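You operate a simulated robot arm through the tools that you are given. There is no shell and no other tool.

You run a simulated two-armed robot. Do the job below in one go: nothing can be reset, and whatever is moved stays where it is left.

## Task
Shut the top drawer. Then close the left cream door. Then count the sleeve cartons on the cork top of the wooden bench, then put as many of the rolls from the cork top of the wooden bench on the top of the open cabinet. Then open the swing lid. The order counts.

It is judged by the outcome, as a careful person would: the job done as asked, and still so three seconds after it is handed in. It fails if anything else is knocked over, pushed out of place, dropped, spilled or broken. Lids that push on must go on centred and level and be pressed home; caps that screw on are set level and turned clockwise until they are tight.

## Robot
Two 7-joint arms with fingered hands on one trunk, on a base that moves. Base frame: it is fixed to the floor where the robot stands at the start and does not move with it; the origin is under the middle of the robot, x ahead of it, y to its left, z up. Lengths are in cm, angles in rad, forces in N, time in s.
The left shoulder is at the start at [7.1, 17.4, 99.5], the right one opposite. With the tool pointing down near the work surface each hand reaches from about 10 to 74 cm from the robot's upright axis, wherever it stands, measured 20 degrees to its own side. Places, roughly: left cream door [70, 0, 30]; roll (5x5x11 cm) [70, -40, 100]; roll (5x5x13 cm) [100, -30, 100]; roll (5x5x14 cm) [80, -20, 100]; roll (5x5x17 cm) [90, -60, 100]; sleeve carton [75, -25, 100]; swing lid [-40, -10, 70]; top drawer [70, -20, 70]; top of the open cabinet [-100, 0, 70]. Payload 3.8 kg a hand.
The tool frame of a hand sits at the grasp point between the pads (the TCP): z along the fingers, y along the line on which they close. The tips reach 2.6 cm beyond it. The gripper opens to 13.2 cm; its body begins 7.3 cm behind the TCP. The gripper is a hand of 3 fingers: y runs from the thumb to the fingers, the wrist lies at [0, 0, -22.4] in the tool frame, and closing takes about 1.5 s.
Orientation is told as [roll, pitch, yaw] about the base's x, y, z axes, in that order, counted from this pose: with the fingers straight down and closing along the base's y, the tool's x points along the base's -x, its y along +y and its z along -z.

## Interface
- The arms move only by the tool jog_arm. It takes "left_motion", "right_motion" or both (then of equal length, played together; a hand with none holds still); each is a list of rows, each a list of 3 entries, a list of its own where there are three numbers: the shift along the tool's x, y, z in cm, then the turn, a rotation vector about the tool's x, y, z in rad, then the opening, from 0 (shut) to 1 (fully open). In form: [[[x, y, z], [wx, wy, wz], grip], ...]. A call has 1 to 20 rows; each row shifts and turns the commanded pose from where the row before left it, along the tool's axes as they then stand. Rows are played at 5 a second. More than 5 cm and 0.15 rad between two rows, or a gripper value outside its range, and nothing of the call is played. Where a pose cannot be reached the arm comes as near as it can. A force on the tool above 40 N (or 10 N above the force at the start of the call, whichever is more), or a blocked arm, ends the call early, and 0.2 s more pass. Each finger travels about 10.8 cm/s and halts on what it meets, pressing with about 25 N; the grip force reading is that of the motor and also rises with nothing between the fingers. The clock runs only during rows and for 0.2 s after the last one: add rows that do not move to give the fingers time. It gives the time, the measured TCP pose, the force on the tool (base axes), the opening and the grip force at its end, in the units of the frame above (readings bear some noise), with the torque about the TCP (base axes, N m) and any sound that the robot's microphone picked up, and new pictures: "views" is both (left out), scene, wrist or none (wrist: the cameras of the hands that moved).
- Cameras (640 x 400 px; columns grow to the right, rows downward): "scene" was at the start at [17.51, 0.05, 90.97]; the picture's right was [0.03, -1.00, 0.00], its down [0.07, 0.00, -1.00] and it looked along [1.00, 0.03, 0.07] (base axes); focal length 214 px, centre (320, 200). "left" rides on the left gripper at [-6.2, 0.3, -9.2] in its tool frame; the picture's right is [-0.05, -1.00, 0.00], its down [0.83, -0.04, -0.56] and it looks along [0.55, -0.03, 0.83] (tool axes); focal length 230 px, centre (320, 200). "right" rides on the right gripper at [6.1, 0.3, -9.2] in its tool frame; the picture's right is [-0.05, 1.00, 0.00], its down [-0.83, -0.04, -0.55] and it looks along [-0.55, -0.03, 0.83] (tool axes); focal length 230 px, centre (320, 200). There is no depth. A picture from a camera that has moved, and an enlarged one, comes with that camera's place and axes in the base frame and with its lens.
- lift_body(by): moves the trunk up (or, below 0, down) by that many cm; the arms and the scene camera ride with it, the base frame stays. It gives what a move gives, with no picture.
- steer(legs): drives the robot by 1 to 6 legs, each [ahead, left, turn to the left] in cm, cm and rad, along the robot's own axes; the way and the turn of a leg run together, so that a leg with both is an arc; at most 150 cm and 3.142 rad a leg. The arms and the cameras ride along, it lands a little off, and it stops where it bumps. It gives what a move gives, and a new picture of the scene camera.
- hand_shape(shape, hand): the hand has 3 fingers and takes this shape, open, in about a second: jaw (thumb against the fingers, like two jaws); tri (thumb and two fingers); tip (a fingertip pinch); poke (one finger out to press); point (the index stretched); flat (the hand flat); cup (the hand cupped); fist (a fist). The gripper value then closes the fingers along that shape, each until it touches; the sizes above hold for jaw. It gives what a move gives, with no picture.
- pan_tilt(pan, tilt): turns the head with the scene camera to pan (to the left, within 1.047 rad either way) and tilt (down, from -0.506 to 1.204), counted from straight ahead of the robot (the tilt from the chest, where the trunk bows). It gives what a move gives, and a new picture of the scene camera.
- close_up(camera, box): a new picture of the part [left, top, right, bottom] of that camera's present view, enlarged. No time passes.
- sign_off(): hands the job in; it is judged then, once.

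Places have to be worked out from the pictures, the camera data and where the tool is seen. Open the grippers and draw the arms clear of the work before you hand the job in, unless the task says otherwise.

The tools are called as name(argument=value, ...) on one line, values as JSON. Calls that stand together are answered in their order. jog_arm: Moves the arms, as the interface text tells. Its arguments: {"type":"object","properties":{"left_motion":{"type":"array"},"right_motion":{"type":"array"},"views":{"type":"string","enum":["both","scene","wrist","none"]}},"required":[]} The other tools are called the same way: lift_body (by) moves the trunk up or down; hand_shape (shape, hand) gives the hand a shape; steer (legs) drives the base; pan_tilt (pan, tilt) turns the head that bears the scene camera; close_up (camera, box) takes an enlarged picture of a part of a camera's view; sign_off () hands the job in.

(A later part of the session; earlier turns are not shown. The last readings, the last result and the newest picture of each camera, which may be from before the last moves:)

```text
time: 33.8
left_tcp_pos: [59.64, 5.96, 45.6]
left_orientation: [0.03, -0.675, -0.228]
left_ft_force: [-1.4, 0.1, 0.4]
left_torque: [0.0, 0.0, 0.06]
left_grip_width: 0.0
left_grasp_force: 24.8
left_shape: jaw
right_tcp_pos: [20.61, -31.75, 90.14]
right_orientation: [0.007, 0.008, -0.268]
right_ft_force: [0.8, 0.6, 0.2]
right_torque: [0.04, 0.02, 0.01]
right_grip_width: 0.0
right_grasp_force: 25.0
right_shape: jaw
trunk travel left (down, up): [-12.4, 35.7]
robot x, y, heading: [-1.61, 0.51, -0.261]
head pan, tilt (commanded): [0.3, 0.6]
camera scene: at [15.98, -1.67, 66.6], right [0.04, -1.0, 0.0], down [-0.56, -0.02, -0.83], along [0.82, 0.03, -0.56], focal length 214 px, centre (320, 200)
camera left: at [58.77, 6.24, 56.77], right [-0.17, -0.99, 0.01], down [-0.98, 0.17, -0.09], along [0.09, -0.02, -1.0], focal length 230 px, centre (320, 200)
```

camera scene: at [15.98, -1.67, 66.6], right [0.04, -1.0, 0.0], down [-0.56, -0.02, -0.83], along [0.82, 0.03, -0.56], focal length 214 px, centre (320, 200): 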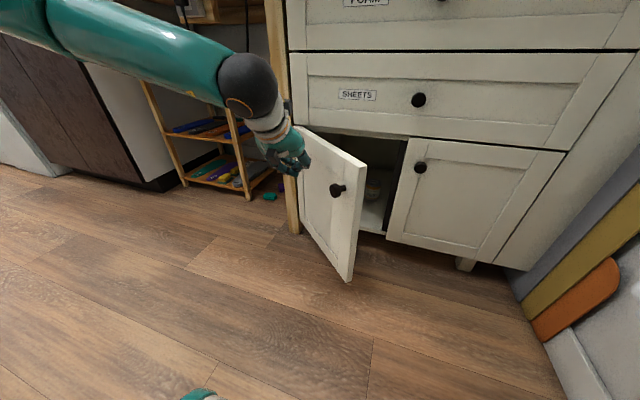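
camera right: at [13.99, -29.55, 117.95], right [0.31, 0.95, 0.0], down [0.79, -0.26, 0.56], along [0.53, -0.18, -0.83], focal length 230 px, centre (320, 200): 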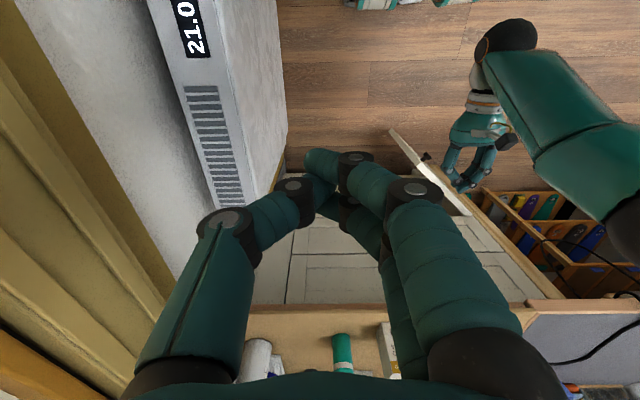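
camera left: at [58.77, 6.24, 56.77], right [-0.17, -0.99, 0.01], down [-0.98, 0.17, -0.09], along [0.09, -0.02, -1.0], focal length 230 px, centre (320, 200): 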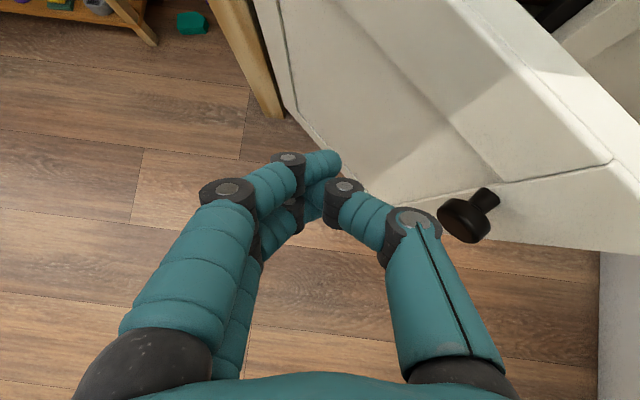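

The hand is outside the door, left of the knob with about 5 cm to spare. I lower 10 cm more and then begin pushing forward and slightly right.

jog_arm(left_motion=[[[2.07, 0, 2.6], [0, 0, 0], 0], [[2.07, 0, 2.6], [0, 0, 0], 0], [[2.07, 0, 2.6], [0, 0, 0], 0], [[-1.57, 0, 1.24], [0, 0, 0], 0], [[-1.57, 0, 1.24], [0, 0, 0], 0], [[-1.57, 0, 1.24], [0, 0, 0], 0], [[-1.57, 0, 1.24], [0, 0, 0], 0]])

```text
time: 35.4
left_tcp_pos: [67.52, 4.64, 41.04]
left_orientation: [0.028, -0.673, -0.228]
left_ft_force: [0.1, 0.2, 0.0]
left_torque: [-0.01, -0.01, 0.0]
left_grip_width: 0.0
left_grasp_force: 24.8
left_shape: jaw
left hand out of reach, approached as far as the arm can: row 2, 3
right_tcp_pos: [20.72, -31.64, 90.18]
right_orientation: [0.009, 0.007, -0.268]
right_ft_force: [-0.3, -0.4, 0.4]
right_torque: [-0.01, 0.03, -0.03]
right_grip_width: 0.0
right_grasp_force: 24.5
right_shape: jaw
trunk travel left (down, up): [-12.4, 35.7]
robot x, y, heading: [-1.19, 0.39, -0.259]
head pan, tilt (commanded): [0.3, 0.6]
camera scene: at [15.97, -1.68, 66.61], right [0.04, -1.0, 0.0], down [-0.56, -0.02, -0.83], along [0.82, 0.03, -0.56], focal length 214 px, centre (320, 200)
camera left: at [66.74, 4.79, 52.24], right [-0.17, -0.99, 0.01], down [-0.98, 0.17, -0.09], along [0.08, -0.02, -1.0], focal length 230 px, centre (320, 200)
```

scene: 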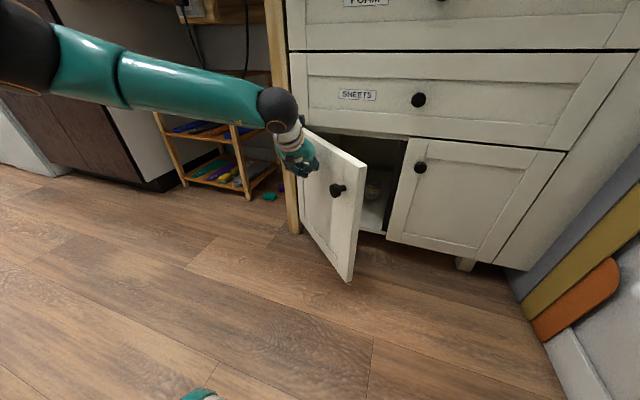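
left: 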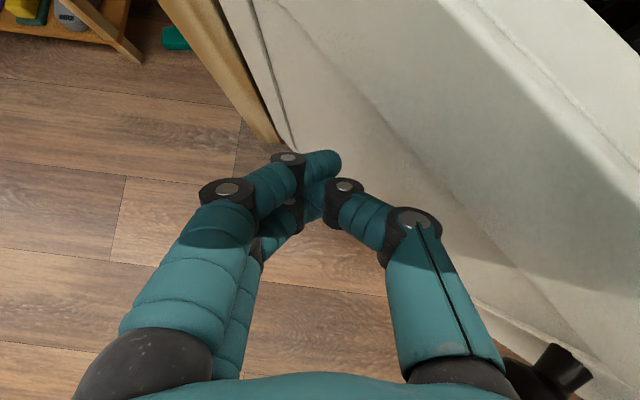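

The hand is at about x'=65, y'=22, z=41, roughly 2–3 cm off the door's outer face. I push it right and forward along the closing arc.

jog_arm(left_motion=[[[-0.78, -1.2, 0.62], [0, 0, 0], 0], [[-0.78, -1.2, 0.62], [0, 0, 0], 0], [[-0.78, -1.2, 0.62], [0, 0, 0], 0], [[-0.78, -1.2, 0.62], [0, 0, 0], 0], [[-0.78, -1.2, 0.62], [0, 0, 0], 0], [[-0.94, -0.6, 0.74], [0, 0, 0], 0], [[-0.94, -0.6, 0.74], [0, 0, 0], 0], [[-0.94, -0.6, 0.74], [0, 0, 0], 0]])

```text
time: 37.2
left_tcp_pos: [74.37, -4.85, 41.07]
left_orientation: [0.028, -0.676, -0.229]
left_ft_force: [-0.7, -0.4, 0.8]
left_torque: [0.01, 0.02, -0.02]
left_grip_width: 0.0
left_grasp_force: 25.0
left_shape: jaw
right_tcp_pos: [20.77, -31.73, 90.15]
right_orientation: [0.008, 0.007, -0.268]
right_ft_force: [-0.1, -0.3, 0.1]
right_torque: [0.01, -0.03, -0.02]
right_grip_width: 0.0
right_grasp_force: 24.8
right_shape: jaw
trunk travel left (down, up): [-12.4, 35.7]
robot x, y, heading: [-1.38, 0.6, -0.266]
head pan, tilt (commanded): [0.3, 0.6]
camera scene: at [15.97, -1.69, 66.61], right [0.04, -1.0, 0.0], down [-0.56, -0.02, -0.83], along [0.82, 0.03, -0.56], focal length 214 px, centre (320, 200)
camera left: at [73.41, -4.68, 52.19], right [-0.17, -0.99, 0.01], down [-0.98, 0.17, -0.09], along [0.08, -0.02, -1.0], focal length 230 px, centre (320, 200)
```

scene: 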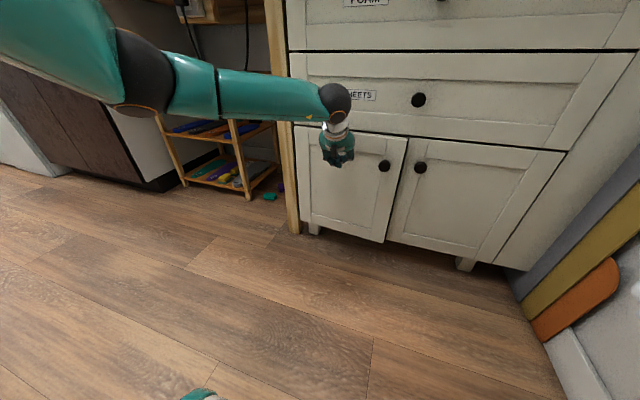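
left: 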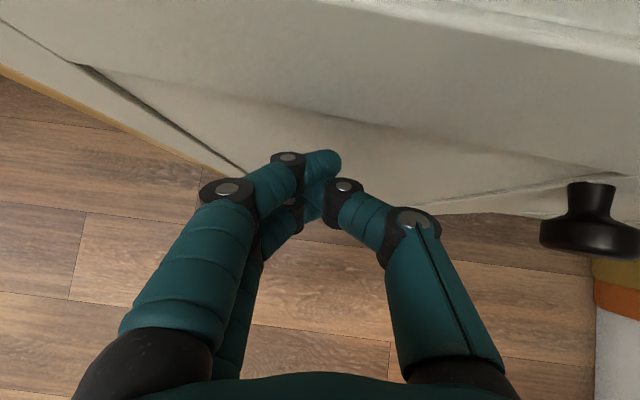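

The door is almost shut. I press on forward until it seats.

jog_arm(left_motion=[[[-0.78, -0.3, 0.62], [0, 0, 0], 0], [[-0.78, -0.3, 0.62], [0, 0, 0], 0], [[-0.78, -0.2, 0.62], [0, 0, 0], 0], [[-0.78, 0, 0.62], [0, 0, 0], 0], [[-0.78, 0, 0.62], [0, 0, 0], 0], [[-0.78, 0, 0.62], [0, 0, 0], 0], [[-0.78, 0, 0.62], [0, 0, 0], 0]])

```text
time: 38.0
left_tcp_pos: [76.33, -5.72, 40.24]
left_orientation: [0.04, -0.653, -0.228]
left_ft_force: [-15.2, 5.6, 3.4]
left_torque: [0.02, 0.08, -0.04]
left_grip_width: 0.0
left_grasp_force: 25.3
left_shape: jaw
right_tcp_pos: [20.55, -31.68, 90.11]
right_orientation: [0.007, 0.005, -0.267]
right_ft_force: [0.1, -0.1, 0.0]
right_torque: [0.0, 0.01, 0.05]
right_grip_width: 0.02
right_grasp_force: 25.1
right_shape: jaw
trunk travel left (down, up): [-12.4, 35.7]
robot x, y, heading: [-1.61, 0.37, -0.257]
head pan, tilt (commanded): [0.3, 0.6]
stopped in row 4 (left hand): the force on the tool passed its limit at 46 N (the readings are from after the stop); the commanded pose is now the measured one
camera scene: at [15.87, -1.61, 66.61], right [0.04, -1.0, 0.0], down [-0.56, -0.02, -0.83], along [0.82, 0.03, -0.56], focal length 214 px, centre (320, 200)
camera left: at [75.7, -5.65, 51.38], right [-0.16, -0.99, 0.0], down [-0.98, 0.16, -0.07], along [0.06, -0.01, -1.0], focal length 230 px, centre (320, 200)
```

scene: 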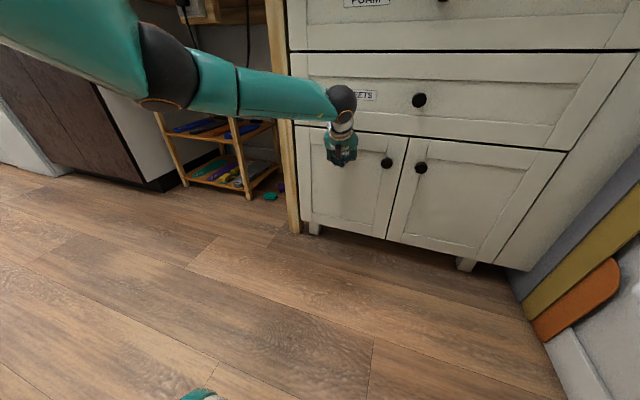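
left: 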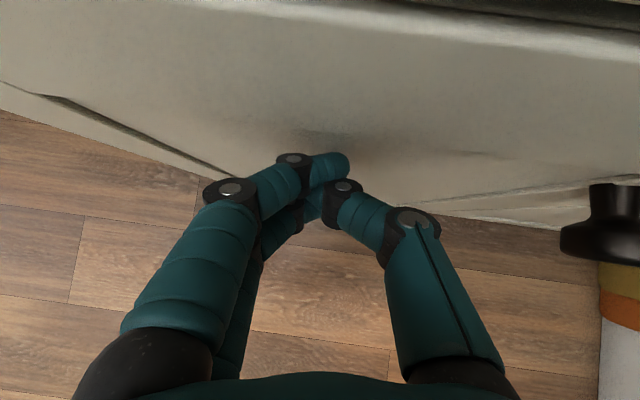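

The door met a firm stop at 46 N and looks flush. I back the hand off and check with a close-up.

jog_arm(left_motion=[[[1.57, 0, -1.24], [0, 0, 0], 0], [[2.35, 0, -1.86], [0, 0, 0], 0], [[2.35, 0, -1.86], [0, 0, 0], 0], [[2.35, 0, -1.86], [0, 0, 0], 0], [[2.35, 0, -1.86], [0, 0, 0], 0], [[2.35, 0, -1.86], [0, 0, 0], 0]], views="scene")

close_up(camera="scene", box=[260, 100, 580, 300])

```text
time: 39.4
left_tcp_pos: [59.71, -2.06, 40.53]
left_orientation: [0.039, -0.655, -0.227]
left_ft_force: [1.0, 0.8, -0.1]
left_torque: [0.0, 0.0, -0.02]
left_grip_width: 0.0
left_grasp_force: 24.7
left_shape: jaw
right_tcp_pos: [20.62, -31.66, 90.21]
right_orientation: [0.008, 0.008, -0.267]
right_ft_force: [0.2, 0.2, 0.6]
right_torque: [0.01, 0.03, 0.02]
right_grip_width: 0.0
right_grasp_force: 24.6
right_shape: jaw
trunk travel left (down, up): [-12.4, 35.7]
robot x, y, heading: [-1.58, 0.88, -0.262]
head pan, tilt (commanded): [0.3, 0.6]
camera scene: at [15.92, -1.63, 66.61], right [0.04, -1.0, 0.0], down [-0.56, -0.02, -0.83], along [0.82, 0.03, -0.56], focal length 214 px, centre (320, 200)
```

scene: 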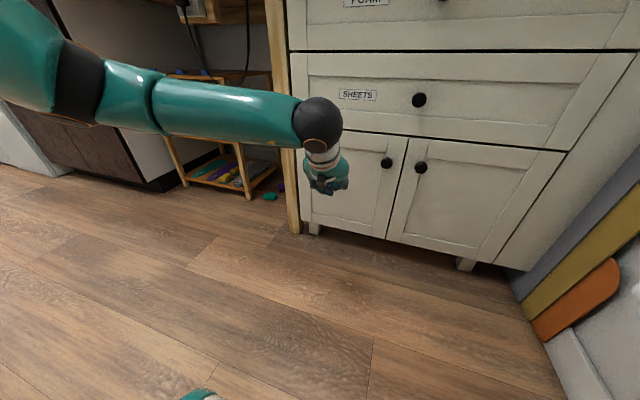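

```text
2.00 times, centred on (420, 200) of scene
camera zoom: at [15.92, -1.63, 66.61], right [0.04, -1.0, 0.0], down [-0.56, -0.02, -0.83], along [0.82, 0.03, -0.56], focal length 429 px, centre (120, 200)
```

zoom: 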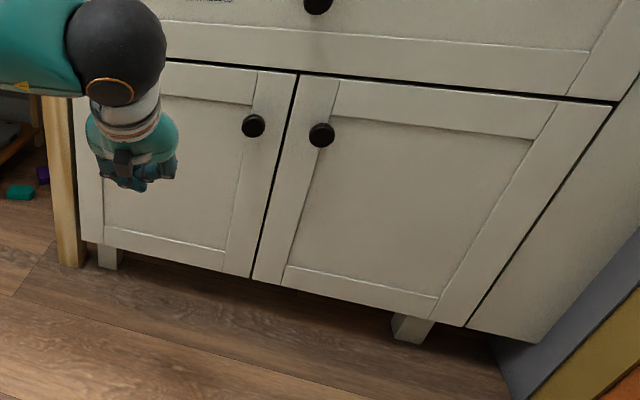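

Top drawer and left door are both shut flush. Now I raise the trunk back up and draw the left arm back and up, then look over the bench.

lift_body(by=18)

jog_arm(left_motion=[[[2, 0, -4], [0, 0.1, 0], 0], [[2, 0, -4], [0, 0.1, 0], 0], [[2, 0, -4], [0, 0.1, 0], 0], [[1, 0, -4], [0, 0.1, 0], 0], [[1, 0, -4], [0, 0.1, 0], 0], [[0, 0, -4], [0, 0.1, 0], 0], [[0, 0, -4], [0, 0.05, 0], 0], [[0, 0, -4], [0, 0, 0], 0], [[0, 0, -4], [0, 0, 0], 0], [[0, 0, -4], [0, 0, 0], 0]])

```text
time: 41.4
left_tcp_pos: [59.9, -2.17, 58.52]
left_orientation: [0.04, -0.655, -0.226]
left_ft_force: [-0.6, 0.5, 0.0]
left_torque: [0.03, -0.01, 0.02]
left_grip_width: 0.0
left_grasp_force: 25.2
left_shape: jaw
right_tcp_pos: [20.72, -31.72, 108.1]
right_orientation: [0.008, 0.005, -0.267]
right_ft_force: [-0.3, -0.4, 0.5]
right_torque: [0.05, -0.01, -0.02]
right_grip_width: 0.0
right_grasp_force: 25.2
right_shape: jaw
trunk travel left (down, up): [-30.4, 17.7]
robot x, y, heading: [-1.55, 0.78, -0.265]
head pan, tilt (commanded): [0.3, 0.6]
```

```text
time: 43.6
left_tcp_pos: [43.25, -0.01, 92.49]
left_orientation: [0.031, -0.005, -0.204]
left_ft_force: [-0.3, 0.1, 0.2]
left_torque: [0.01, -0.05, 0.02]
left_grip_width: 0.02
left_grasp_force: 25.1
left_shape: jaw
right_tcp_pos: [20.67, -31.71, 108.14]
right_orientation: [0.009, 0.005, -0.266]
right_ft_force: [-0.2, -0.6, -0.1]
right_torque: [-0.03, -0.01, 0.0]
right_grip_width: 0.01
right_grasp_force: 24.8
right_shape: jaw
trunk travel left (down, up): [-30.4, 17.7]
robot x, y, heading: [-1.59, 0.63, -0.264]
head pan, tilt (commanded): [0.3, 0.6]
camera scene: at [15.79, -1.61, 84.85], right [0.04, -1.0, 0.0], down [-0.56, -0.02, -0.83], along [0.82, 0.03, -0.56], focal length 214 px, centre (320, 200)
camera left: at [49.19, -1.17, 101.92], right [-0.15, -0.99, -0.03], down [-0.83, 0.11, 0.55], along [-0.54, 0.11, -0.84], focal length 230 px, centre (320, 200)
```

scene: 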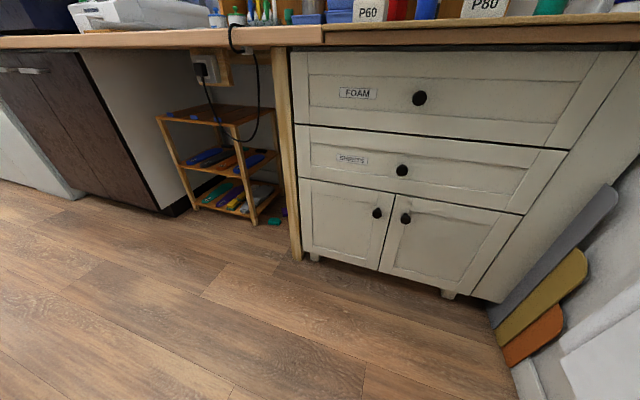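
left: 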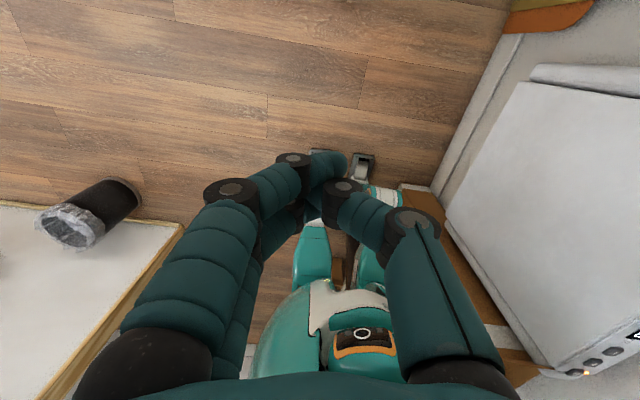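

Everything on the cabinet front is closed. I raise the trunk to the top and look down over the cork top to count the cartons and locate the rolls.

lift_body(by=17)

pan_tilt(pan=-0.05, tilt=0.35)

close_up(camera="scene", box=[220, 120, 520, 310])

```text
time: 45.5
left_tcp_pos: [43.52, -0.01, 109.44]
left_orientation: [0.032, -0.001, -0.204]
left_ft_force: [-0.2, -0.8, 0.6]
left_torque: [0.02, 0.02, 0.03]
left_grip_width: 0.0
left_grasp_force: 24.9
left_shape: jaw
right_tcp_pos: [20.73, -31.74, 125.14]
right_orientation: [0.009, 0.007, -0.268]
right_ft_force: [-0.5, 0.1, -1.1]
right_torque: [-0.01, 0.02, 0.02]
right_grip_width: 0.01
right_grasp_force: 25.0
right_shape: jaw
trunk travel left (down, up): [-47.4, 0.7]
robot x, y, heading: [-1.17, 0.39, -0.263]
head pan, tilt (commanded): [0.3, 0.6]
```

```text
time: 46.4
left_tcp_pos: [43.34, 0.06, 109.41]
left_orientation: [0.031, -0.008, -0.203]
left_ft_force: [0.6, -0.7, -1.1]
left_torque: [0.0, 0.01, 0.0]
left_grip_width: 0.0
left_grasp_force: 25.5
left_shape: jaw
right_tcp_pos: [20.64, -31.65, 125.12]
right_orientation: [0.008, 0.008, -0.265]
right_ft_force: [0.3, 1.0, -0.5]
right_torque: [0.01, 0.0, -0.02]
right_grip_width: 0.0
right_grasp_force: 24.8
right_shape: jaw
trunk travel left (down, up): [-47.4, 0.7]
robot x, y, heading: [-1.51, 0.53, -0.264]
head pan, tilt (commanded): [-0.051, 0.351]
camera scene: at [17.92, -5.35, 107.44], right [-0.31, -0.95, 0.0], down [-0.33, 0.11, -0.94], along [0.89, -0.29, -0.34], focal length 214 px, centre (320, 200)
```

scene: 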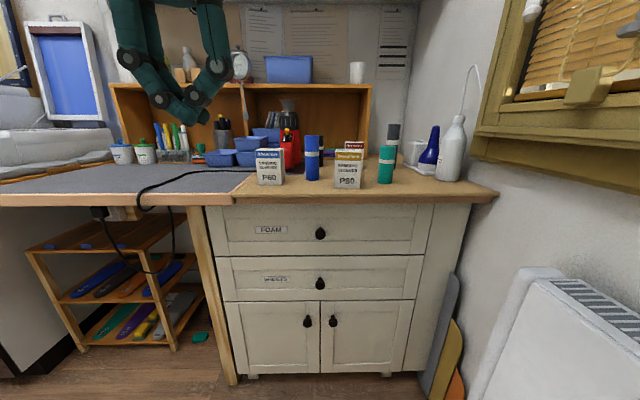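

```text
2.11 times, centred on (370, 215) of scene
camera zoom: at [17.92, -5.35, 107.44], right [-0.31, -0.95, 0.0], down [-0.33, 0.11, -0.94], along [0.89, -0.29, -0.34], focal length 452 px, centre (215, 168)
```

zoom: 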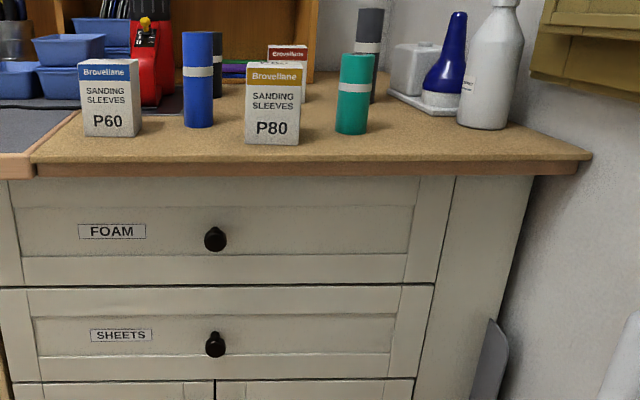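

I see three sleeve cartons (P60, P80, and a red one behind P80) and four rolls (blue, black, green, dark grey). I'll bring the right hand forward high over the bench for a second, overhead look to be sure nothing is hidden.

jog_arm(right_motion=[[[-4, 0, 0], [0, 0, 0], 0], [[-4, 0, 0], [0, 0, 0], 0], [[-4, 0, 0], [0, 0, 0], 0], [[-4, 0, 0], [0, 0, 0], 0], [[-4, 0, 0], [0, 0, 0], 0]], views="wrist")

```text
time: 47.6
left_tcp_pos: [43.59, -0.11, 109.44]
left_orientation: [0.032, -0.006, -0.202]
left_ft_force: [0.3, -0.4, 0.4]
left_torque: [0.02, 0.03, -0.01]
left_grip_width: 0.0
left_grasp_force: 24.4
left_shape: jaw
right_tcp_pos: [39.99, -37.03, 124.9]
right_orientation: [0.007, 0.007, -0.266]
right_ft_force: [-0.1, 0.5, -0.7]
right_torque: [0.02, -0.01, 0.0]
right_grip_width: 0.0
right_grasp_force: 24.9
right_shape: jaw
trunk travel left (down, up): [-47.4, 0.7]
robot x, y, heading: [-1.3, 0.5, -0.26]
head pan, tilt (commanded): [-0.051, 0.351]
camera right: at [34.15, -35.27, 134.18], right [0.31, 0.95, 0.01], down [0.79, -0.27, 0.55], along [0.52, -0.17, -0.84], focal length 230 px, centre (320, 200)
```

right: 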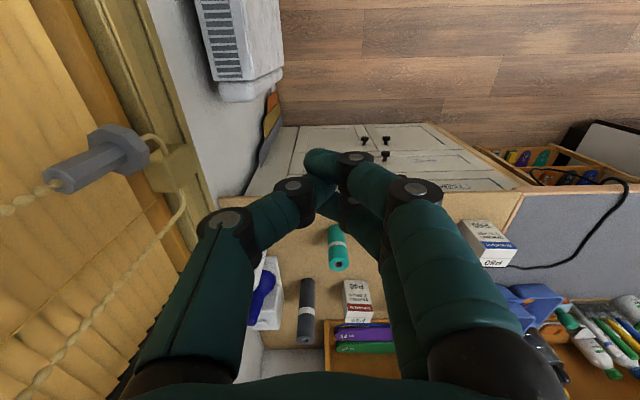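

The fingers hide the middle of the bench. I shift the right hand 12 cm left to see the rest.

jog_arm(right_motion=[[[0, 4, 0], [0, 0, 0], 0], [[0, 4, 0], [0, 0, 0], 0], [[0, 4, 0], [0, 0, 0], 0]], views="wrist")

close_up(camera="right", box=[180, 180, 420, 400])

```text
time: 48.4
left_tcp_pos: [43.37, 0.09, 109.45]
left_orientation: [0.03, -0.007, -0.204]
left_ft_force: [0.1, 0.5, -0.4]
left_torque: [0.0, -0.04, 0.0]
left_grip_width: 0.0
left_grasp_force: 24.9
left_shape: jaw
right_tcp_pos: [43.09, -25.13, 125.13]
right_orientation: [0.009, 0.007, -0.268]
right_ft_force: [0.0, -0.1, 0.4]
right_torque: [-0.01, -0.01, 0.0]
right_grip_width: 0.02
right_grasp_force: 25.0
right_shape: jaw
trunk travel left (down, up): [-47.4, 0.7]
robot x, y, heading: [-1.69, 0.36, -0.266]
head pan, tilt (commanded): [-0.051, 0.351]
camera right: at [37.38, -23.41, 134.34], right [0.32, 0.95, 0.01], down [0.79, -0.27, 0.55], along [0.52, -0.17, -0.84], focal length 230 px, centre (320, 200)
```

right: 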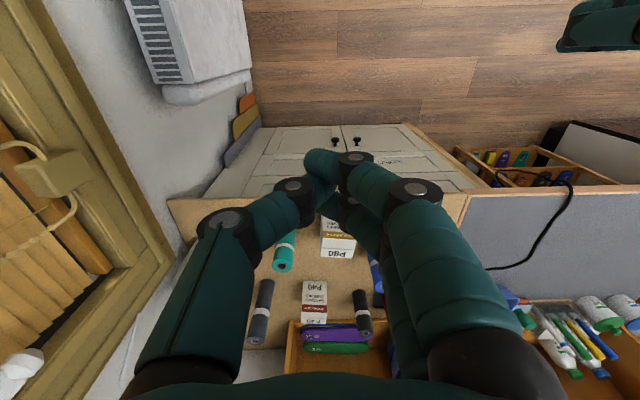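

```text
1.82 times, centred on (300, 290) of right
camera zoom: at [37.38, -23.41, 134.34], right [0.32, 0.95, 0.01], down [0.79, -0.27, 0.55], along [0.52, -0.17, -0.84], focal length 418 px, centre (356, 36)
```

zoom: 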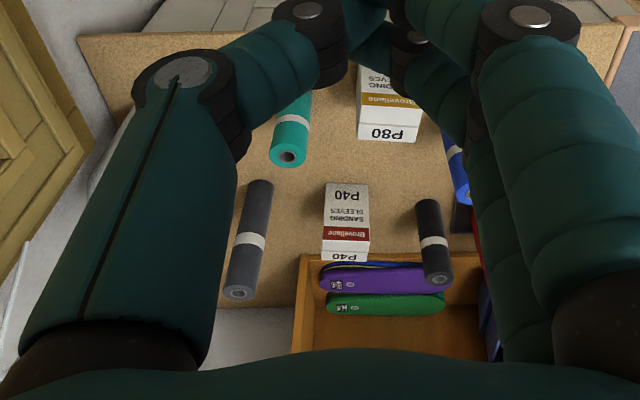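

Three sleeve cartons on the cork (P60, P80, P40), so three of the four rolls go onto the open cabinet. I now pull the right hand back and look to the left and behind to learn the way there.

jog_arm(right_motion=[[[4, -3, 0], [0, 0, 0], 0], [[4, -3, 0], [0, 0, 0], 0], [[4, -2, 0], [0, 0, 0], 0], [[4, 0, 0], [0, 0, 0], 0]], views="none")

pan_tilt(pan=1.047, tilt=0.5)

```text
time: 49.4
left_tcp_pos: [43.32, 0.07, 109.53]
left_orientation: [0.033, -0.009, -0.204]
left_ft_force: [0.0, 0.1, 0.3]
left_torque: [0.02, -0.02, 0.02]
left_grip_width: 0.0
left_grasp_force: 24.7
left_shape: jaw
right_tcp_pos: [25.37, -28.76, 125.11]
right_orientation: [0.007, 0.005, -0.267]
right_ft_force: [-1.2, -0.9, -0.1]
right_torque: [0.0, -0.02, 0.07]
right_grip_width: 0.0
right_grasp_force: 24.5
right_shape: jaw
trunk travel left (down, up): [-47.4, 0.7]
robot x, y, heading: [-1.21, 0.53, -0.266]
head pan, tilt (commanded): [-0.051, 0.351]
```

```text
time: 50.7
left_tcp_pos: [43.47, -0.01, 109.49]
left_orientation: [0.032, -0.009, -0.204]
left_ft_force: [0.1, 0.1, -1.2]
left_torque: [0.02, 0.0, -0.03]
left_grip_width: 0.0
left_grasp_force: 24.4
left_shape: jaw
right_tcp_pos: [25.62, -28.89, 125.08]
right_orientation: [0.009, 0.006, -0.267]
right_ft_force: [-0.3, 0.8, -0.9]
right_torque: [-0.02, 0.0, -0.01]
right_grip_width: 0.01
right_grasp_force: 25.0
right_shape: jaw
trunk travel left (down, up): [-47.4, 0.7]
robot x, y, heading: [-1.36, 0.37, -0.266]
head pan, tilt (commanded): [1.047, 0.499]
camera scene: at [15.51, 3.93, 106.07], right [0.71, -0.71, 0.0], down [-0.34, -0.34, -0.88], along [0.62, 0.62, -0.48], focal length 214 px, centre (320, 200)
```

scene: 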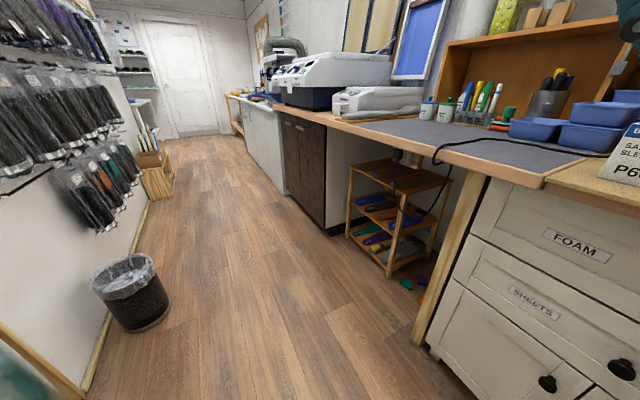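

The aisle runs off to the left, with a wire bin on the floor near the left wall. I move 6 cm ahead for clearance behind, then turn left in steps to see the open cabinet and the swing lid.

steer(legs=[[6, 0, 0], [0, 0, 0.9]])

```text
time: 54.0
left_tcp_pos: [32.47, 34.06, 109.48]
left_orientation: [0.031, -0.007, 0.704]
left_ft_force: [-0.1, -0.7, 0.3]
left_torque: [-0.03, 0.02, -0.01]
left_grip_width: 0.0
left_grasp_force: 25.0
left_shape: jaw
right_tcp_pos: [44.08, 2.17, 124.97]
right_orientation: [0.006, 0.009, 0.638]
right_ft_force: [0.0, 0.0, -0.5]
right_torque: [0.01, -0.02, -0.03]
right_grip_width: 0.0
right_grasp_force: 25.1
right_shape: jaw
trunk travel left (down, up): [-47.4, 0.7]
robot x, y, heading: [3.98, -1.04, 0.645]
head pan, tilt (commanded): [1.047, 0.499]
camera scene: at [11.85, 14.32, 106.07], right [0.99, 0.12, 0.0], down [0.06, -0.48, -0.88], along [-0.11, 0.87, -0.48], focal length 214 px, centre (320, 200)
```

scene: 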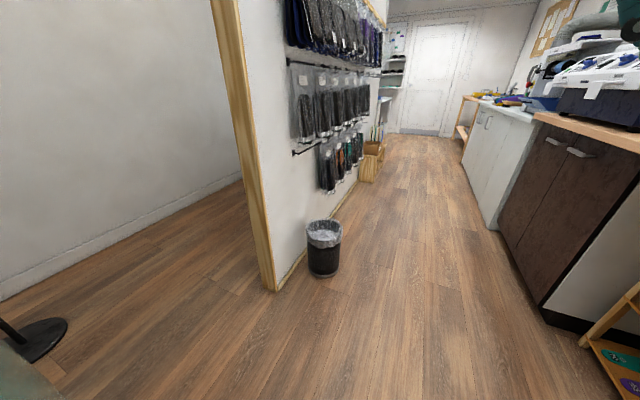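

The turn went free. I keep turning left to face the area behind.

steer(legs=[[0, 0, 0.8]])

```text
time: 56.5
left_tcp_pos: [-1.58, 43.46, 109.42]
left_orientation: [0.029, -0.007, 1.508]
left_ft_force: [-1.1, -0.7, -0.1]
left_torque: [-0.01, 0.02, -0.03]
left_grip_width: 0.0
left_grasp_force: 25.7
left_shape: jaw
right_tcp_pos: [29.58, 29.9, 125.1]
right_orientation: [0.006, 0.008, 1.445]
right_ft_force: [-0.7, 0.3, 0.0]
right_torque: [0.0, 0.0, 0.03]
right_grip_width: 0.02
right_grasp_force: 25.0
right_shape: jaw
trunk travel left (down, up): [-47.4, 0.7]
robot x, y, heading: [4.4, -1.11, 1.448]
head pan, tilt (commanded): [1.047, 0.499]
camera scene: at [-1.67, 14.99, 106.07], right [0.6, 0.8, 0.0], down [0.38, -0.29, -0.88], along [-0.7, 0.53, -0.48], focal length 214 px, centre (320, 200)
```

scene: 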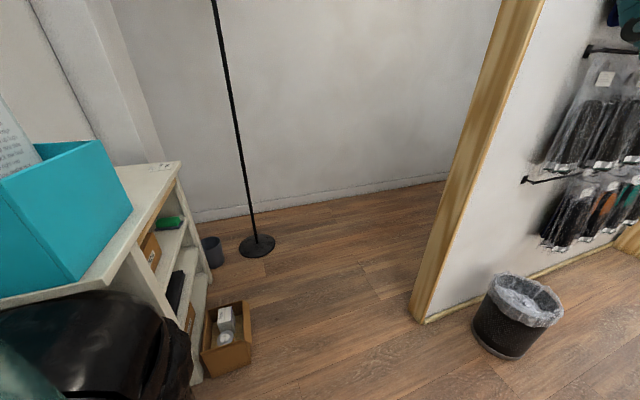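

The open cabinet (white top with a teal box on it) and the black swing bin come into view at the left edge. I turn a bit further.

steer(legs=[[0, 0, 0.6]])

```text
time: 58.6
left_tcp_pos: [-25.77, 32.34, 109.46]
left_orientation: [0.031, -0.009, 2.114]
left_ft_force: [-0.1, 0.4, 0.1]
left_torque: [0.03, -0.03, -0.03]
left_grip_width: 0.01
left_grasp_force: 25.3
left_shape: jaw
right_tcp_pos: [7.43, 38.94, 124.99]
right_orientation: [0.008, 0.007, 2.049]
right_ft_force: [0.4, 0.8, 1.1]
right_torque: [0.0, -0.01, 0.02]
right_grip_width: 0.0
right_grasp_force: 24.9
right_shape: jaw
trunk travel left (down, up): [-47.4, 0.7]
robot x, y, heading: [3.74, -1.09, 2.051]
head pan, tilt (commanded): [1.047, 0.499]
camera scene: at [-9.82, 8.71, 106.07], right [0.04, 1.0, 0.0], down [0.48, -0.02, -0.88], along [-0.88, 0.03, -0.48], focal length 214 px, centre (320, 200)
```

scene: 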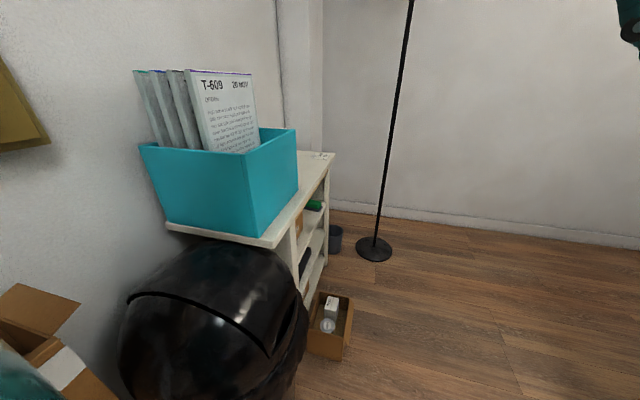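

I can see the cabinet top (about x'=-50..-135, y'=-15..-50 in room axes) with a teal file box on its near half, the black bin in front of it and a cardboard box on the floor. I'll drive clear around through the open aisle to survey the free part of the top before carrying anything.

steer(legs=[[30.8, -28.6, 0], [0, 0, 0.824]])

```text
time: 63.9
left_tcp_pos: [-29.04, 40.46, 109.41]
left_orientation: [0.033, -0.007, 2.934]
left_ft_force: [-0.4, 0.8, -1.0]
left_torque: [0.01, 0.01, 0.0]
left_grip_width: 0.0
left_grasp_force: 24.5
left_shape: jaw
right_tcp_pos: [-11.04, 69.21, 125.11]
right_orientation: [0.008, 0.007, 2.871]
right_ft_force: [0.3, -0.5, -0.1]
right_torque: [0.01, -0.01, -0.02]
right_grip_width: 0.0
right_grasp_force: 24.8
right_shape: jaw
trunk travel left (down, up): [-47.4, 0.7]
robot x, y, heading: [15.48, 39.64, 2.871]
head pan, tilt (commanded): [1.047, 0.499]
camera scene: at [-1.06, 35.94, 106.07], right [-0.7, 0.71, 0.0], down [0.34, 0.34, -0.88], along [-0.62, -0.62, -0.48], focal length 214 px, centre (320, 200)
```

scene: 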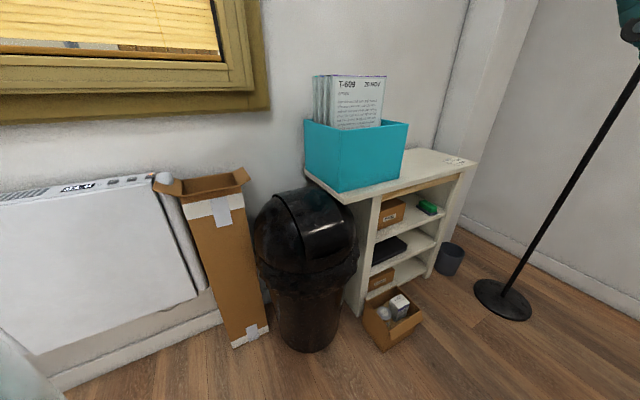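

Now the bin, the tall cardboard box and the open cabinet are all in view. I take close-ups of the cabinet top and the bin lid.

close_up(camera="scene", box=[290, 60, 530, 210])

close_up(camera="scene", box=[220, 150, 440, 350])

```text
2.67 times, centred on (410, 135) of scene
camera zoom: at [-1.06, 35.94, 106.07], right [-0.7, 0.71, 0.0], down [0.34, 0.34, -0.88], along [-0.62, -0.62, -0.48], focal length 572 px, centre (80, 373)
```

zoom: 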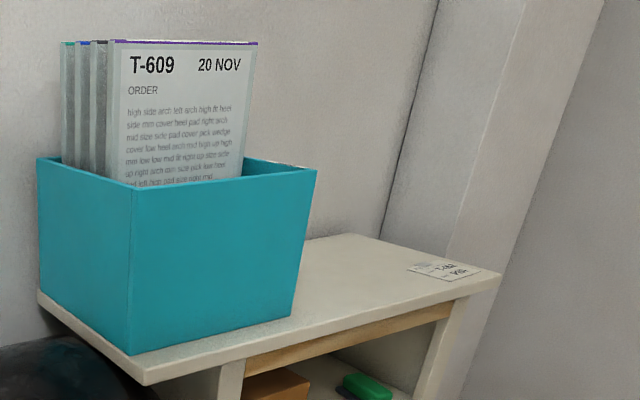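

```text
2.00 times, centred on (330, 250) of scene
camera zoom: at [-1.06, 35.94, 106.07], right [-0.7, 0.71, 0.0], down [0.34, 0.34, -0.88], along [-0.62, -0.62, -0.48], focal length 429 px, centre (300, 100)
```

zoom: 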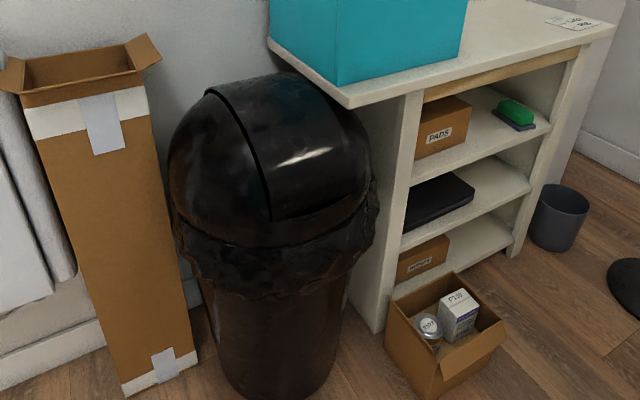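

The free part of the cabinet top lies right of the teal box (about x'=-84..-116), apart from a paper note in the far corner, and the bin's lid is a dome flap facing the aisle. With the layout clear I go back to the bench: turn right to face it and slide to about x'=25, y'=0.

steer(legs=[[0, 0, -3.137], [18, -41, 0]])

pan_tilt(pan=-0.1, tilt=0.5)

```text
time: 75.1
left_tcp_pos: [70.77, -0.32, 109.53]
left_orientation: [0.032, -0.007, -0.124]
left_ft_force: [0.1, 0.2, 0.1]
left_torque: [0.03, 0.0, 0.02]
left_grip_width: 0.0
left_grasp_force: 24.7
left_shape: jaw
right_tcp_pos: [55.32, -30.53, 125.09]
right_orientation: [0.007, 0.005, -0.187]
right_ft_force: [-1.0, -0.4, -0.1]
right_torque: [0.01, 0.01, 0.01]
right_grip_width: 0.0
right_grasp_force: 25.0
right_shape: jaw
trunk travel left (down, up): [-47.4, 0.7]
robot x, y, heading: [25.76, -3.34, -0.182]
head pan, tilt (commanded): [1.047, 0.499]
camera scene: at [42.62, 1.36, 106.08], right [0.76, -0.65, 0.0], down [-0.31, -0.36, -0.88], along [0.57, 0.67, -0.48], focal length 214 px, centre (320, 200)
```

scene: 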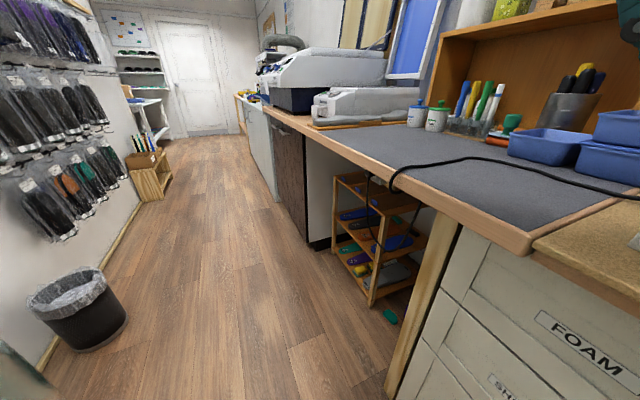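

```text
time: 76.5
left_tcp_pos: [70.76, -0.29, 109.43]
left_orientation: [0.033, -0.007, -0.123]
left_ft_force: [0.3, 0.1, 0.6]
left_torque: [0.03, 0.01, 0.01]
left_grip_width: 0.01
left_grasp_force: 24.9
left_shape: jaw
right_tcp_pos: [55.34, -30.53, 125.13]
right_orientation: [0.008, 0.007, -0.187]
right_ft_force: [0.3, 0.1, 1.1]
right_torque: [0.02, -0.01, -0.03]
right_grip_width: 0.0
right_grasp_force: 25.4
right_shape: jaw
trunk travel left (down, up): [-47.4, 0.7]
robot x, y, heading: [26.03, -3.39, -0.183]
head pan, tilt (commanded): [-0.099, 0.499]
camera scene: at [45.45, -8.08, 106.07], right [-0.28, -0.96, 0.0], down [-0.46, 0.13, -0.88], along [0.84, -0.24, -0.48], focal length 214 px, centre (320, 200)
```

scene: 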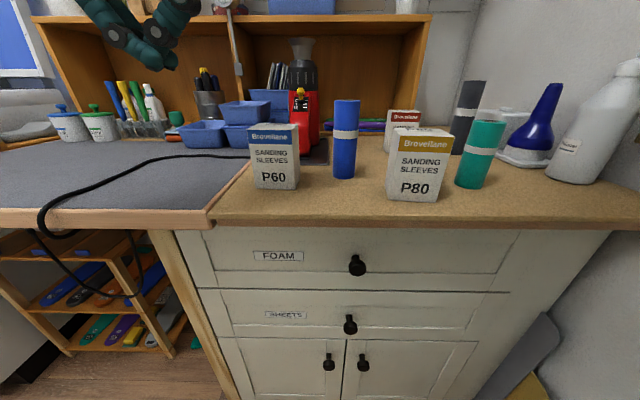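

The robot stands at about x'=26 with a small heading error. I correct the heading, then bring the right hand over the green roll's estimated place (about 56 ahead, 27 right), high enough to check it in the wrist view.

steer(legs=[[0, 0, -0.083]])

jog_arm(right_motion=[[[-4, -1, 2], [0, 0, 0], 0.3], [[-4, -1, 2], [0, 0, 0], 0.65], [[-4, -1, 2], [0, 0, 0], 0.65], [[-4, -1, 2], [0, 0, 0], 0.65], [[-3, -1, 2], [0, 0, 0], 0.65]])

```text
time: 77.4
left_tcp_pos: [70.91, -4.1, 109.48]
left_orientation: [0.031, -0.006, -0.208]
left_ft_force: [0.2, -0.2, 0.7]
left_torque: [0.01, 0.03, 0.0]
left_grip_width: 0.01
left_grasp_force: 25.1
left_shape: jaw
right_tcp_pos: [52.96, -32.84, 125.18]
right_orientation: [0.007, 0.009, -0.27]
right_ft_force: [0.1, 0.4, -0.7]
right_torque: [0.0, -0.02, 0.02]
right_grip_width: 0.02
right_grasp_force: 25.3
right_shape: jaw
trunk travel left (down, up): [-47.4, 0.7]
robot x, y, heading: [26.08, -3.16, -0.265]
head pan, tilt (commanded): [-0.099, 0.499]
camera scene: at [45.01, -9.69, 106.07], right [-0.36, -0.93, 0.0], down [-0.45, 0.17, -0.88], along [0.82, -0.31, -0.48], focal length 214 px, centre (320, 200)
```

scene: 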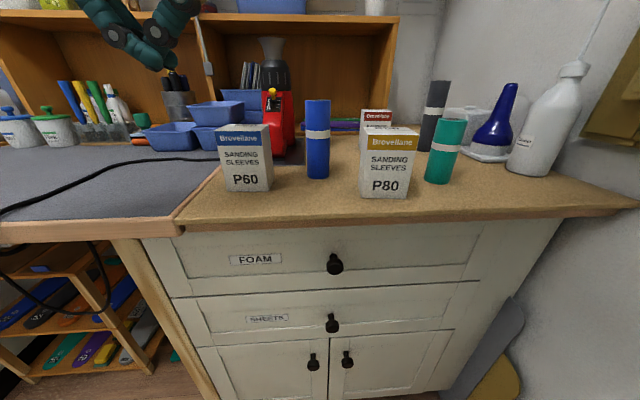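

```text
time: 78.6
left_tcp_pos: [70.87, -4.06, 109.44]
left_orientation: [0.031, -0.006, -0.207]
left_ft_force: [0.1, 0.0, -0.1]
left_torque: [-0.01, 0.0, 0.01]
left_grip_width: 0.0
left_grasp_force: 24.8
left_shape: jaw
right_tcp_pos: [69.89, -42.56, 114.96]
right_orientation: [0.01, 0.007, -0.27]
right_ft_force: [0.6, -0.6, -0.3]
right_torque: [0.02, 0.01, 0.01]
right_grip_width: 8.54
right_grasp_force: 0.1
right_shape: jaw
trunk travel left (down, up): [-47.4, 0.7]
robot x, y, heading: [26.15, -3.46, -0.27]
head pan, tilt (commanded): [-0.099, 0.499]
camera scene: at [45.04, -9.74, 106.06], right [-0.36, -0.93, 0.0], down [-0.45, 0.17, -0.88], along [0.82, -0.31, -0.48], focal length 214 px, centre (320, 200)
camera right: at [64.12, -40.88, 124.13], right [0.32, 0.95, 0.01], down [0.79, -0.27, 0.55], along [0.52, -0.17, -0.84], focal length 230 px, centre (320, 200)
```

scene: 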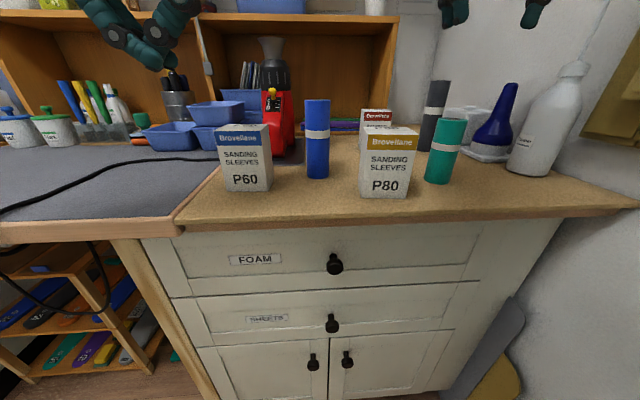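
right: 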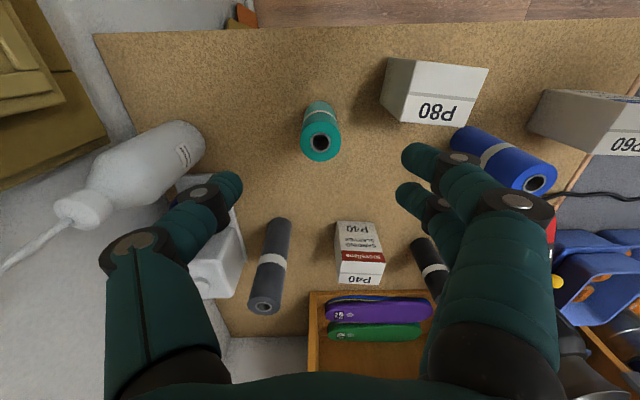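

The overhead view confirms exactly three cartons (P60, P80, P40) and four rolls. The green roll's axis computes to about (72.0, -43.2), so I shift 2.2 cm ahead, narrow the grip to 7.7 cm and lower to just above the roll's top.

jog_arm(right_motion=[[[-2.2, -0.1, 0], [0, 0, 0], 0.58], [[0, 0, 4], [0, 0, 0], 0.58], [[0, 0, 4], [0, 0, 0], 0.58], [[0, 0, 2.5], [0, 0, 0], 0.58], [[0, 0, 0], [0, 0, 0], 0.58]], views="wrist")

```text
time: 79.8
left_tcp_pos: [70.92, -4.03, 109.58]
left_orientation: [0.031, -0.006, -0.207]
left_ft_force: [0.5, 1.2, -0.3]
left_torque: [0.0, 0.02, 0.0]
left_grip_width: 0.02
left_grasp_force: 25.1
left_shape: jaw
right_tcp_pos: [71.79, -43.28, 104.47]
right_orientation: [0.009, 0.006, -0.27]
right_ft_force: [0.9, -0.6, 0.2]
right_torque: [0.03, 0.0, -0.03]
right_grip_width: 7.74
right_grasp_force: 0.0
right_shape: jaw
trunk travel left (down, up): [-47.4, 0.7]
robot x, y, heading: [25.81, -3.22, -0.272]
head pan, tilt (commanded): [-0.099, 0.499]
camera right: at [66.02, -41.41, 113.67], right [0.32, 0.95, 0.01], down [0.79, -0.27, 0.55], along [0.52, -0.17, -0.84], focal length 230 px, centre (320, 200)
```

right: 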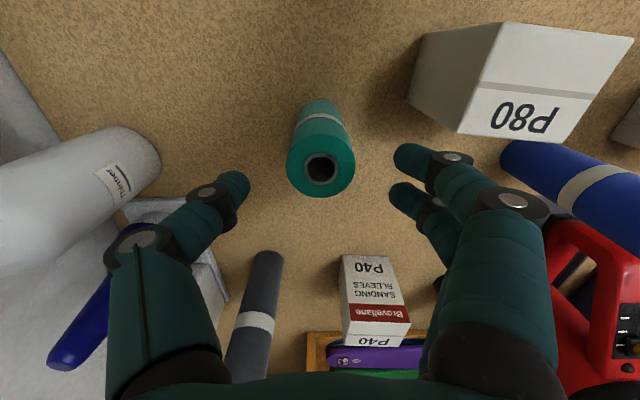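

The roll's top triangulates to (72.2, -43.3) at z≈100, well centred between the fingers, so the cork is near z=89. I lower 10 cm and close.

jog_arm(right_motion=[[[-0.3, 0, 3.5], [0, 0, 0], 0.58], [[0, 0, 3.5], [0, 0, 0], 0.58], [[0, 0, 3], [0, 0, 0], 0.58], [[0, 0, 0], [0, 0, 0], 0.58], [[0, 0, 0], [0, 0, 0], 0.3], [[0, 0, 0], [0, 0, 0], 0.2], [[0, 0, 0], [0, 0, 0], 0.2], [[0, 0, 0], [0, 0, 0], 0.2], [[0, 0, 0], [0, 0, 0], 0.2]])

```text
time: 81.8
left_tcp_pos: [70.81, -4.08, 109.57]
left_orientation: [0.033, -0.005, -0.208]
left_ft_force: [0.5, 0.1, -0.4]
left_torque: [-0.01, -0.01, 0.01]
left_grip_width: 0.0
left_grasp_force: 24.7
left_shape: jaw
right_tcp_pos: [72.11, -43.41, 94.28]
right_orientation: [0.007, 0.006, -0.271]
right_ft_force: [-1.1, 0.7, 0.7]
right_torque: [-0.02, 0.0, 0.01]
right_grip_width: 3.43
right_grasp_force: 25.2
right_shape: jaw
trunk travel left (down, up): [-47.4, 0.7]
robot x, y, heading: [25.96, -3.32, -0.268]
head pan, tilt (commanded): [-0.099, 0.499]
camera scene: at [45.01, -9.69, 106.07], right [-0.36, -0.93, 0.0], down [-0.45, 0.17, -0.88], along [0.82, -0.31, -0.48], focal length 214 px, centre (320, 200)
camera right: at [66.39, -41.59, 103.48], right [0.32, 0.95, 0.01], down [0.79, -0.27, 0.55], along [0.52, -0.17, -0.84], focal length 230 px, centre (320, 200)
```

scene: 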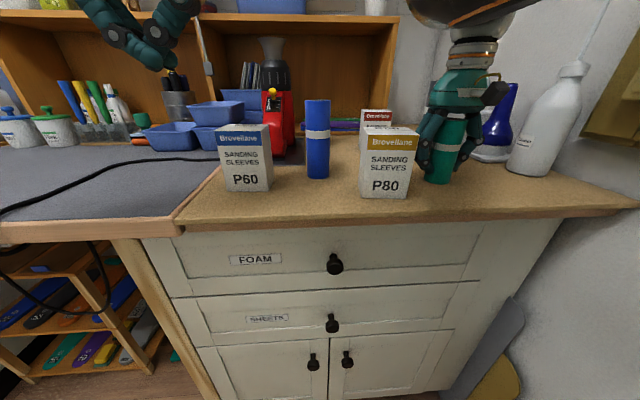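
right: 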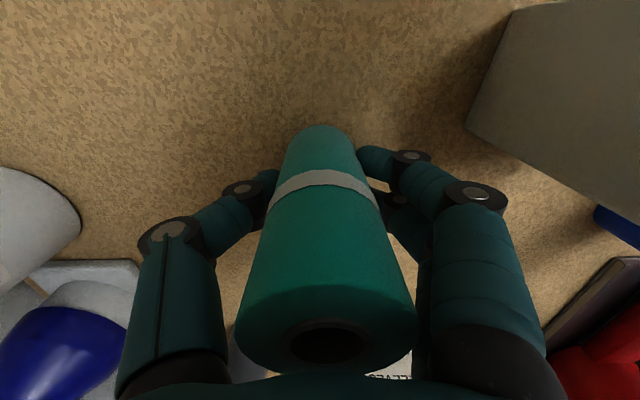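

The fingers have closed on the green roll (grip force 25 N). I lift it slowly and check that it hangs steady.

jog_arm(right_motion=[[[0, 0, 0], [0, 0, 0], 0.1], [[0, 0, -1], [0, 0, 0], 0.1], [[0, 0, -2], [0, 0, 0], 0.1], [[0, 0, -3], [0, 0, 0], 0.1], [[0, 0, -4], [0, 0, 0], 0.1], [[0, 0, -4], [0, 0, 0], 0.1], [[0, 0, -3], [0, 0, 0], 0.1]])

```text
time: 83.4
left_tcp_pos: [70.85, -4.0, 109.46]
left_orientation: [0.032, -0.006, -0.208]
left_ft_force: [-0.9, 0.3, 0.1]
left_torque: [0.0, -0.02, 0.04]
left_grip_width: 0.0
left_grasp_force: 24.9
left_shape: jaw
right_tcp_pos: [72.03, -43.43, 111.34]
right_orientation: [0.008, 0.006, -0.272]
right_ft_force: [0.6, -0.8, -0.1]
right_torque: [0.02, 0.02, -0.01]
right_grip_width: 3.45
right_grasp_force: 24.9
right_shape: jaw
trunk travel left (down, up): [-47.4, 0.7]
robot x, y, heading: [26.19, -3.11, -0.266]
head pan, tilt (commanded): [-0.099, 0.499]
camera scene: at [44.99, -9.69, 106.08], right [-0.36, -0.93, 0.0], down [-0.45, 0.17, -0.88], along [0.82, -0.31, -0.48], focal length 214 px, centre (320, 200)
camera right: at [66.36, -41.69, 120.67], right [0.32, 0.95, 0.01], down [0.79, -0.27, 0.55], along [0.52, -0.17, -0.84], focal length 230 px, centre (320, 200)
```

scene: 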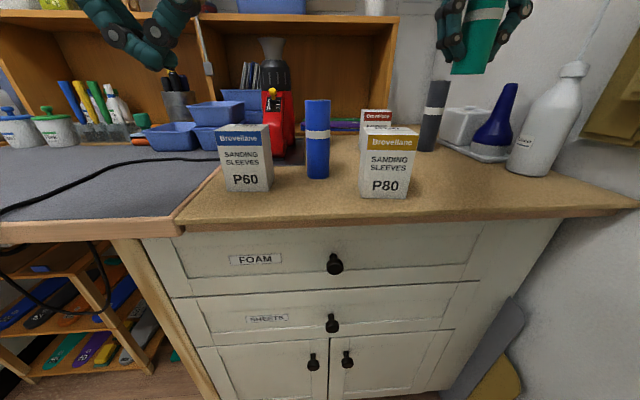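
right: 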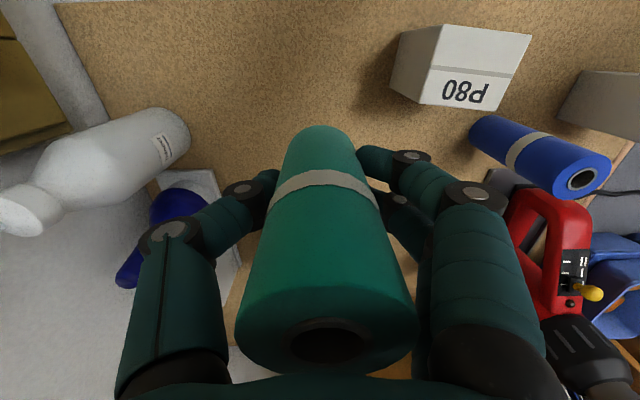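

The green roll is held firmly. I draw the right hand back and up, and bring the left hand (open to ~8 cm) over the blue roll, which I place at (82.6, -22.9) with its top at z≈103.

jog_arm(right_motion=[[[3, 0, -2], [0, 0, 0], 0.1], [[4, 0, -2], [0, 0, 0], 0.1], [[4, 0, -2], [0, 0, 0], 0.1], [[4, 0, 0], [0, 0, 0], 0.1], [[3, 0, 0], [0, 0, 0], 0.1]], left_motion=[[[0, 0, -2], [0, 0, 0], 0.2], [[0, 0, -2.5], [0.03, 0, 0.06], 0.4], [[-4, -3, 0], [0, 0, 0], 0.6], [[-4, -4, 0], [0, 0, 0], 0.6], [[-4, -4, 0], [0, 0, 0], 0.6]])

```text
refused: row 4 steps farther than a row can; nothing moved
```

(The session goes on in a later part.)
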